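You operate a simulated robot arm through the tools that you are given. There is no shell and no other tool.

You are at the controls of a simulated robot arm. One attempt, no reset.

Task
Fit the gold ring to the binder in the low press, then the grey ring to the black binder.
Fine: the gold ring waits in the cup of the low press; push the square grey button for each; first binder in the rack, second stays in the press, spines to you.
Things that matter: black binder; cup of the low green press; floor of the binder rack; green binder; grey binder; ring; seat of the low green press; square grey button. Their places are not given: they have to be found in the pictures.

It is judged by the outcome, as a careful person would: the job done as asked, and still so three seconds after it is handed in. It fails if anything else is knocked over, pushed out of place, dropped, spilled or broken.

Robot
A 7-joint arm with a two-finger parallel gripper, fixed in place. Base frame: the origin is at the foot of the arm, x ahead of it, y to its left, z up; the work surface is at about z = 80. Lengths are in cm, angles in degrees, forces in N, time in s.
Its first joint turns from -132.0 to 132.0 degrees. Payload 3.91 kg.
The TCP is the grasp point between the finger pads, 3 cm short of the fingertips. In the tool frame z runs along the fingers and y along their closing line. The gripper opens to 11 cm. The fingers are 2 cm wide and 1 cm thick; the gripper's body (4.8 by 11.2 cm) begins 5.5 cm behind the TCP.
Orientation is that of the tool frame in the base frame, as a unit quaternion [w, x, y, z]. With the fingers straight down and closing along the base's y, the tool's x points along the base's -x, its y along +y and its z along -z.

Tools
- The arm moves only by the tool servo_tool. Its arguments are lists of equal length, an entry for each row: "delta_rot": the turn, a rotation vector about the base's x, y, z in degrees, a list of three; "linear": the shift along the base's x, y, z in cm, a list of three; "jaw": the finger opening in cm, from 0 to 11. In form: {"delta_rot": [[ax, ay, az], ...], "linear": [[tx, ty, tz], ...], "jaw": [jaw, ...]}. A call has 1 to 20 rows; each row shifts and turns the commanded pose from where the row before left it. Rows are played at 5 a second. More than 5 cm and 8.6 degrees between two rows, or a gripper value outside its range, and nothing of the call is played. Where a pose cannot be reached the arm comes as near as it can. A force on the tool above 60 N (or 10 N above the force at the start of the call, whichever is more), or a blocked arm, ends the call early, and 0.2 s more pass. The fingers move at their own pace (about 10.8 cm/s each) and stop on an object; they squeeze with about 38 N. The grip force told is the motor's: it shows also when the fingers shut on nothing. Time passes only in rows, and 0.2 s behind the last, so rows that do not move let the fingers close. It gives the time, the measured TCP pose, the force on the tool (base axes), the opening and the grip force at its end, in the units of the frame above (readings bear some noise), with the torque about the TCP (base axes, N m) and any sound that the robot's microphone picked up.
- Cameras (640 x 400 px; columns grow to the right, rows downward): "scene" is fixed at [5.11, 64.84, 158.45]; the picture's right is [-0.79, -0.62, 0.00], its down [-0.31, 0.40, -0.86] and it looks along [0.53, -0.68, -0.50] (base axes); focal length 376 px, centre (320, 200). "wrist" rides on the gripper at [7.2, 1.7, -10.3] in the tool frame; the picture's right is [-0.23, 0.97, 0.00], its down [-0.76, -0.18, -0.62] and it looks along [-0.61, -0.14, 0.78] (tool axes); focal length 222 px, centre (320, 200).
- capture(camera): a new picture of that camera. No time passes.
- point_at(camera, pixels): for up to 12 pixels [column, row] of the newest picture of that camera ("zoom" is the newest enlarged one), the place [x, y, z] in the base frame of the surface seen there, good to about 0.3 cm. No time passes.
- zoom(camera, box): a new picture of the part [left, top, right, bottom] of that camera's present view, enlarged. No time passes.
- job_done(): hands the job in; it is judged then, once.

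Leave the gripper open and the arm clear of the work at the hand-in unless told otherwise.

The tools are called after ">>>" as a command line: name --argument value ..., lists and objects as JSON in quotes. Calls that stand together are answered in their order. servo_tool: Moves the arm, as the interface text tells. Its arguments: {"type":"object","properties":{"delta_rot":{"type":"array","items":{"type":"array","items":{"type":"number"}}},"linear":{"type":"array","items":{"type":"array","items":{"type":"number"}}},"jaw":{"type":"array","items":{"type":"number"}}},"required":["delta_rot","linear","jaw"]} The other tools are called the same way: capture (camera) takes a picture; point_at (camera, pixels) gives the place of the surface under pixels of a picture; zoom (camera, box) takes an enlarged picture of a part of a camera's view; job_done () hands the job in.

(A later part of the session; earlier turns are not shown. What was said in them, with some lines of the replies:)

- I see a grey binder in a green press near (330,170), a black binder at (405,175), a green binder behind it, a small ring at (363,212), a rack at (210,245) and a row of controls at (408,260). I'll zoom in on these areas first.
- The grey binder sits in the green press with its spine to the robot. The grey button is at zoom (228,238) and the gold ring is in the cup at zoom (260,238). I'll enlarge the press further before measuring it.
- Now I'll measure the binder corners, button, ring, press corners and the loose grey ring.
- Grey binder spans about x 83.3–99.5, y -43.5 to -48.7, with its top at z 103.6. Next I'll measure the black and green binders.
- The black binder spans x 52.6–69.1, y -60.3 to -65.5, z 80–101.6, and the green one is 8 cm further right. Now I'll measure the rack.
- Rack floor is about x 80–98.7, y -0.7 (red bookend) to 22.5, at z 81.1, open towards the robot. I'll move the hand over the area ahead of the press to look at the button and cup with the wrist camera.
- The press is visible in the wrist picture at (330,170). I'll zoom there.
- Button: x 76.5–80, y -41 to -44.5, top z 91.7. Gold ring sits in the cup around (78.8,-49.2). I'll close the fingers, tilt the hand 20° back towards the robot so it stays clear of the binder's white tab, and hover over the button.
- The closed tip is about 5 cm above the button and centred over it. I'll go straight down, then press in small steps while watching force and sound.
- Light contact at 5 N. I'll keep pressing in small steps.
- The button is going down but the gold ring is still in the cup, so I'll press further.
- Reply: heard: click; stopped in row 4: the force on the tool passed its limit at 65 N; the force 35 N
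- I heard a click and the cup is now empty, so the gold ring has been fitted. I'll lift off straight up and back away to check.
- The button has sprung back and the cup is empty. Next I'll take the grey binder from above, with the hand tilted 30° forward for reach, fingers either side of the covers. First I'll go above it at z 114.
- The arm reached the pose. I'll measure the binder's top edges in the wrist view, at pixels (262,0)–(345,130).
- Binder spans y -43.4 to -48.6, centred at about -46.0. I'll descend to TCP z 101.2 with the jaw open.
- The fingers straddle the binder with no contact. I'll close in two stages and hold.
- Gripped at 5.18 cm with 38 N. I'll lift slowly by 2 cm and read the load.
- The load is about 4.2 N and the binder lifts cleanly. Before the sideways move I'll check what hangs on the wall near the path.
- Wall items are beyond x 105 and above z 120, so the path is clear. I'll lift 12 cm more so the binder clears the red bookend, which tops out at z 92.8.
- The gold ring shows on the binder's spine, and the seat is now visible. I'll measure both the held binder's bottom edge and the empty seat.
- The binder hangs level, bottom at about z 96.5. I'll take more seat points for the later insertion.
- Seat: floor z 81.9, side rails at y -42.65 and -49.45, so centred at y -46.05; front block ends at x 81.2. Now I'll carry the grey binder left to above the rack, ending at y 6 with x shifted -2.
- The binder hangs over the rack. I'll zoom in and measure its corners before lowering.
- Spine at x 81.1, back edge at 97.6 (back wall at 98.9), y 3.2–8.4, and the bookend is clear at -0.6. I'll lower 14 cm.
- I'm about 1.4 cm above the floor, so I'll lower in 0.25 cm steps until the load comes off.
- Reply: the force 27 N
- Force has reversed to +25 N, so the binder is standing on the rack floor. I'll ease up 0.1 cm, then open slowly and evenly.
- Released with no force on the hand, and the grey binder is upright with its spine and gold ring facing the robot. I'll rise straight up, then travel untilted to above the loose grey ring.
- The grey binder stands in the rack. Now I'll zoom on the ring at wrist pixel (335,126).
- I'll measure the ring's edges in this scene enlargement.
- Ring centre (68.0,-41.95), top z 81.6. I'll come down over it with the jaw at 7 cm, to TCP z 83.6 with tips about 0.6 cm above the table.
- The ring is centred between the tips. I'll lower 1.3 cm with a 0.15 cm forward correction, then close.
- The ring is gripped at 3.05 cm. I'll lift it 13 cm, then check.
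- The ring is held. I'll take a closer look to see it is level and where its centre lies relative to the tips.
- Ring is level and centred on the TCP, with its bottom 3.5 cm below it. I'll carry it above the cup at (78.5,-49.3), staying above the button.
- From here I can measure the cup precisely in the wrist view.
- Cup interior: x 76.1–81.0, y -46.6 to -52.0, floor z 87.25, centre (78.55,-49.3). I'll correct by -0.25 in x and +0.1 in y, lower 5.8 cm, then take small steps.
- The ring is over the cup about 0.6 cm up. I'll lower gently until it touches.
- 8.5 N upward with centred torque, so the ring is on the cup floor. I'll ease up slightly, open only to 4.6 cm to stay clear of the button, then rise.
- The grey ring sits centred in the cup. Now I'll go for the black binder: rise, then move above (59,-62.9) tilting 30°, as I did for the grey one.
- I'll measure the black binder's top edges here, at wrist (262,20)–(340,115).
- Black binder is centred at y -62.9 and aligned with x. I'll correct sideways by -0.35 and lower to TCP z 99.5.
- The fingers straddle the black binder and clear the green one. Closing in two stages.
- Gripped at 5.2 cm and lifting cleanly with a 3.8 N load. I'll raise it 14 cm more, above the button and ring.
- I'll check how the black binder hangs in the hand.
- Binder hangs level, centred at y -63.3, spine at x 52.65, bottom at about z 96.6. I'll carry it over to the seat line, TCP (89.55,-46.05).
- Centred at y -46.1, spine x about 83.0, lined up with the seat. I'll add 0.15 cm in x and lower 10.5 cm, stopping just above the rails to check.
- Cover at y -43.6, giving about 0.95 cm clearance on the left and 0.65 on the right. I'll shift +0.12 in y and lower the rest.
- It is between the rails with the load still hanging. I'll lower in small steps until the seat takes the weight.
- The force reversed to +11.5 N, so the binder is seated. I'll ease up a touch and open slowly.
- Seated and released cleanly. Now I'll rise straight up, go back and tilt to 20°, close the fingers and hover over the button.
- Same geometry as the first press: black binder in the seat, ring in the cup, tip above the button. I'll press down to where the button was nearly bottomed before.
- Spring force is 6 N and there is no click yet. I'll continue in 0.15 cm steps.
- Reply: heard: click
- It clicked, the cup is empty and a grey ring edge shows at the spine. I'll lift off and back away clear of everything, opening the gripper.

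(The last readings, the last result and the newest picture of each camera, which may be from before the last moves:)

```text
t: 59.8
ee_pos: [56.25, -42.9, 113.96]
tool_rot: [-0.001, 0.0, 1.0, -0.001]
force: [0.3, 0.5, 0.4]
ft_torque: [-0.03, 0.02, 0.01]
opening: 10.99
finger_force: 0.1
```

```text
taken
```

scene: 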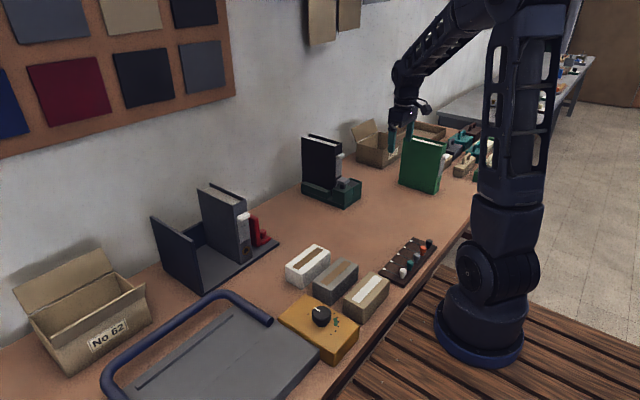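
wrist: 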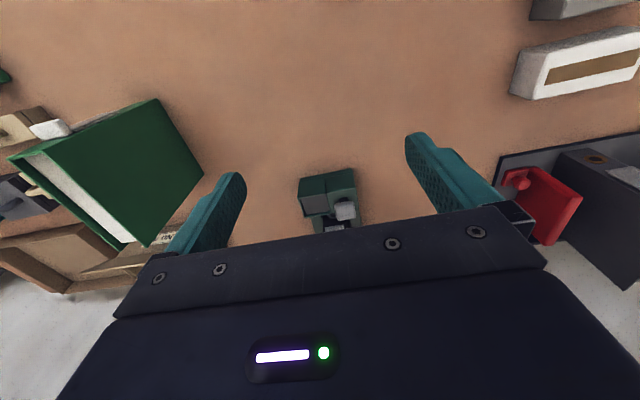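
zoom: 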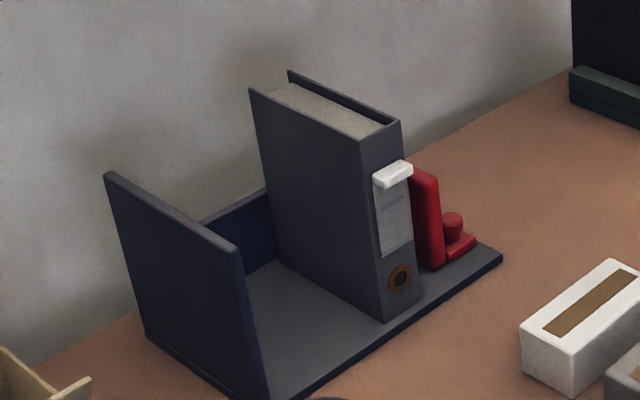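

The grey binder stands in the rack with its gold ring facing out, and the black one sits in the press. I'll confirm the grey ring on its spine beside the button with a closer look.

>>> zoom --camera "scene" --box '[350, 168, 376, 192]'

>>> zoom --camera "scene" --box '[330, 165, 375, 200]'

>>> zoom --camera "wrist" --box '[280, 150, 380, 240]'

```text
16.00 times, centred on (363, 180) of scene
```

zoom: 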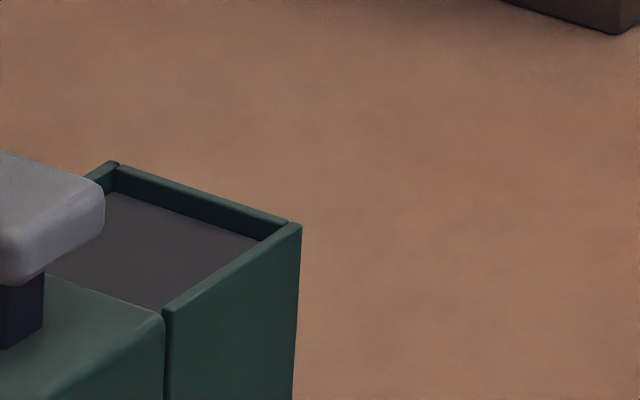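

```text
11.43 times, centred on (352, 182) of scene
```

zoom: 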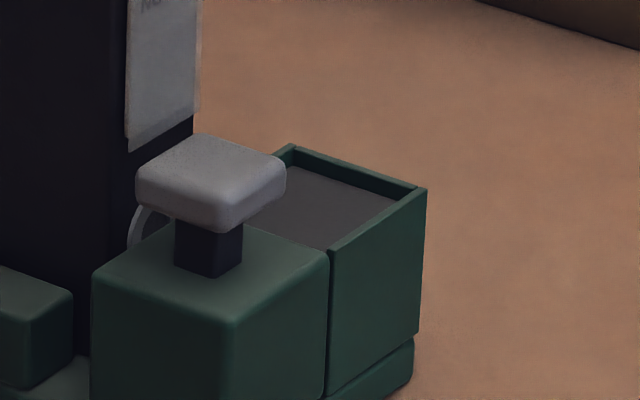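

```text
4.44 times, centred on (330, 195) of wrist
```

zoom: 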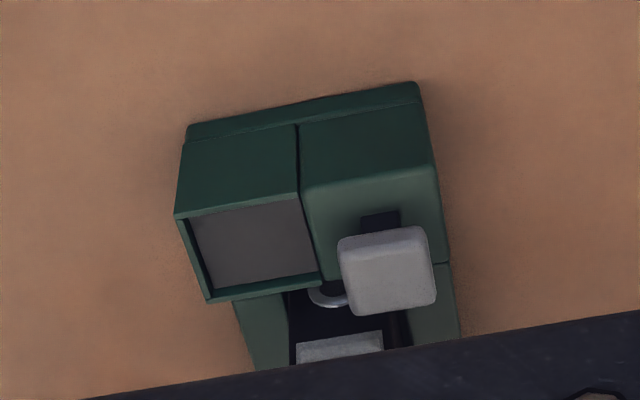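

The grey ring is fitted in the black binder's spine, showing beside the button. The cup is empty, the grey binder with the gold ring stands in the rack, and both spines face the robot. The green binder and the bookend are undisturbed, and the arm is clear with the gripper open. Handing in.

>>> job_done

```text
The job is handed in.
```

The job is handed in, and both rings are fitted.

- **Grey binder:** the gold ring is on its spine. The binder stands upright on the rack floor, spine towards the robot.
- **Black binder:** the grey ring is on its spine. The binder is still in the seat of the low green press, spine towards the robot.

Each push of the square grey button gave a click and left the cup empty. The first push overshot slightly and stopped at the 65 N force limit, just as it clicked. I saw no damage from it, and the button came back up.

In the last pictures nothing else had been knocked over or moved. The arm was clear of the work with the gripper open.
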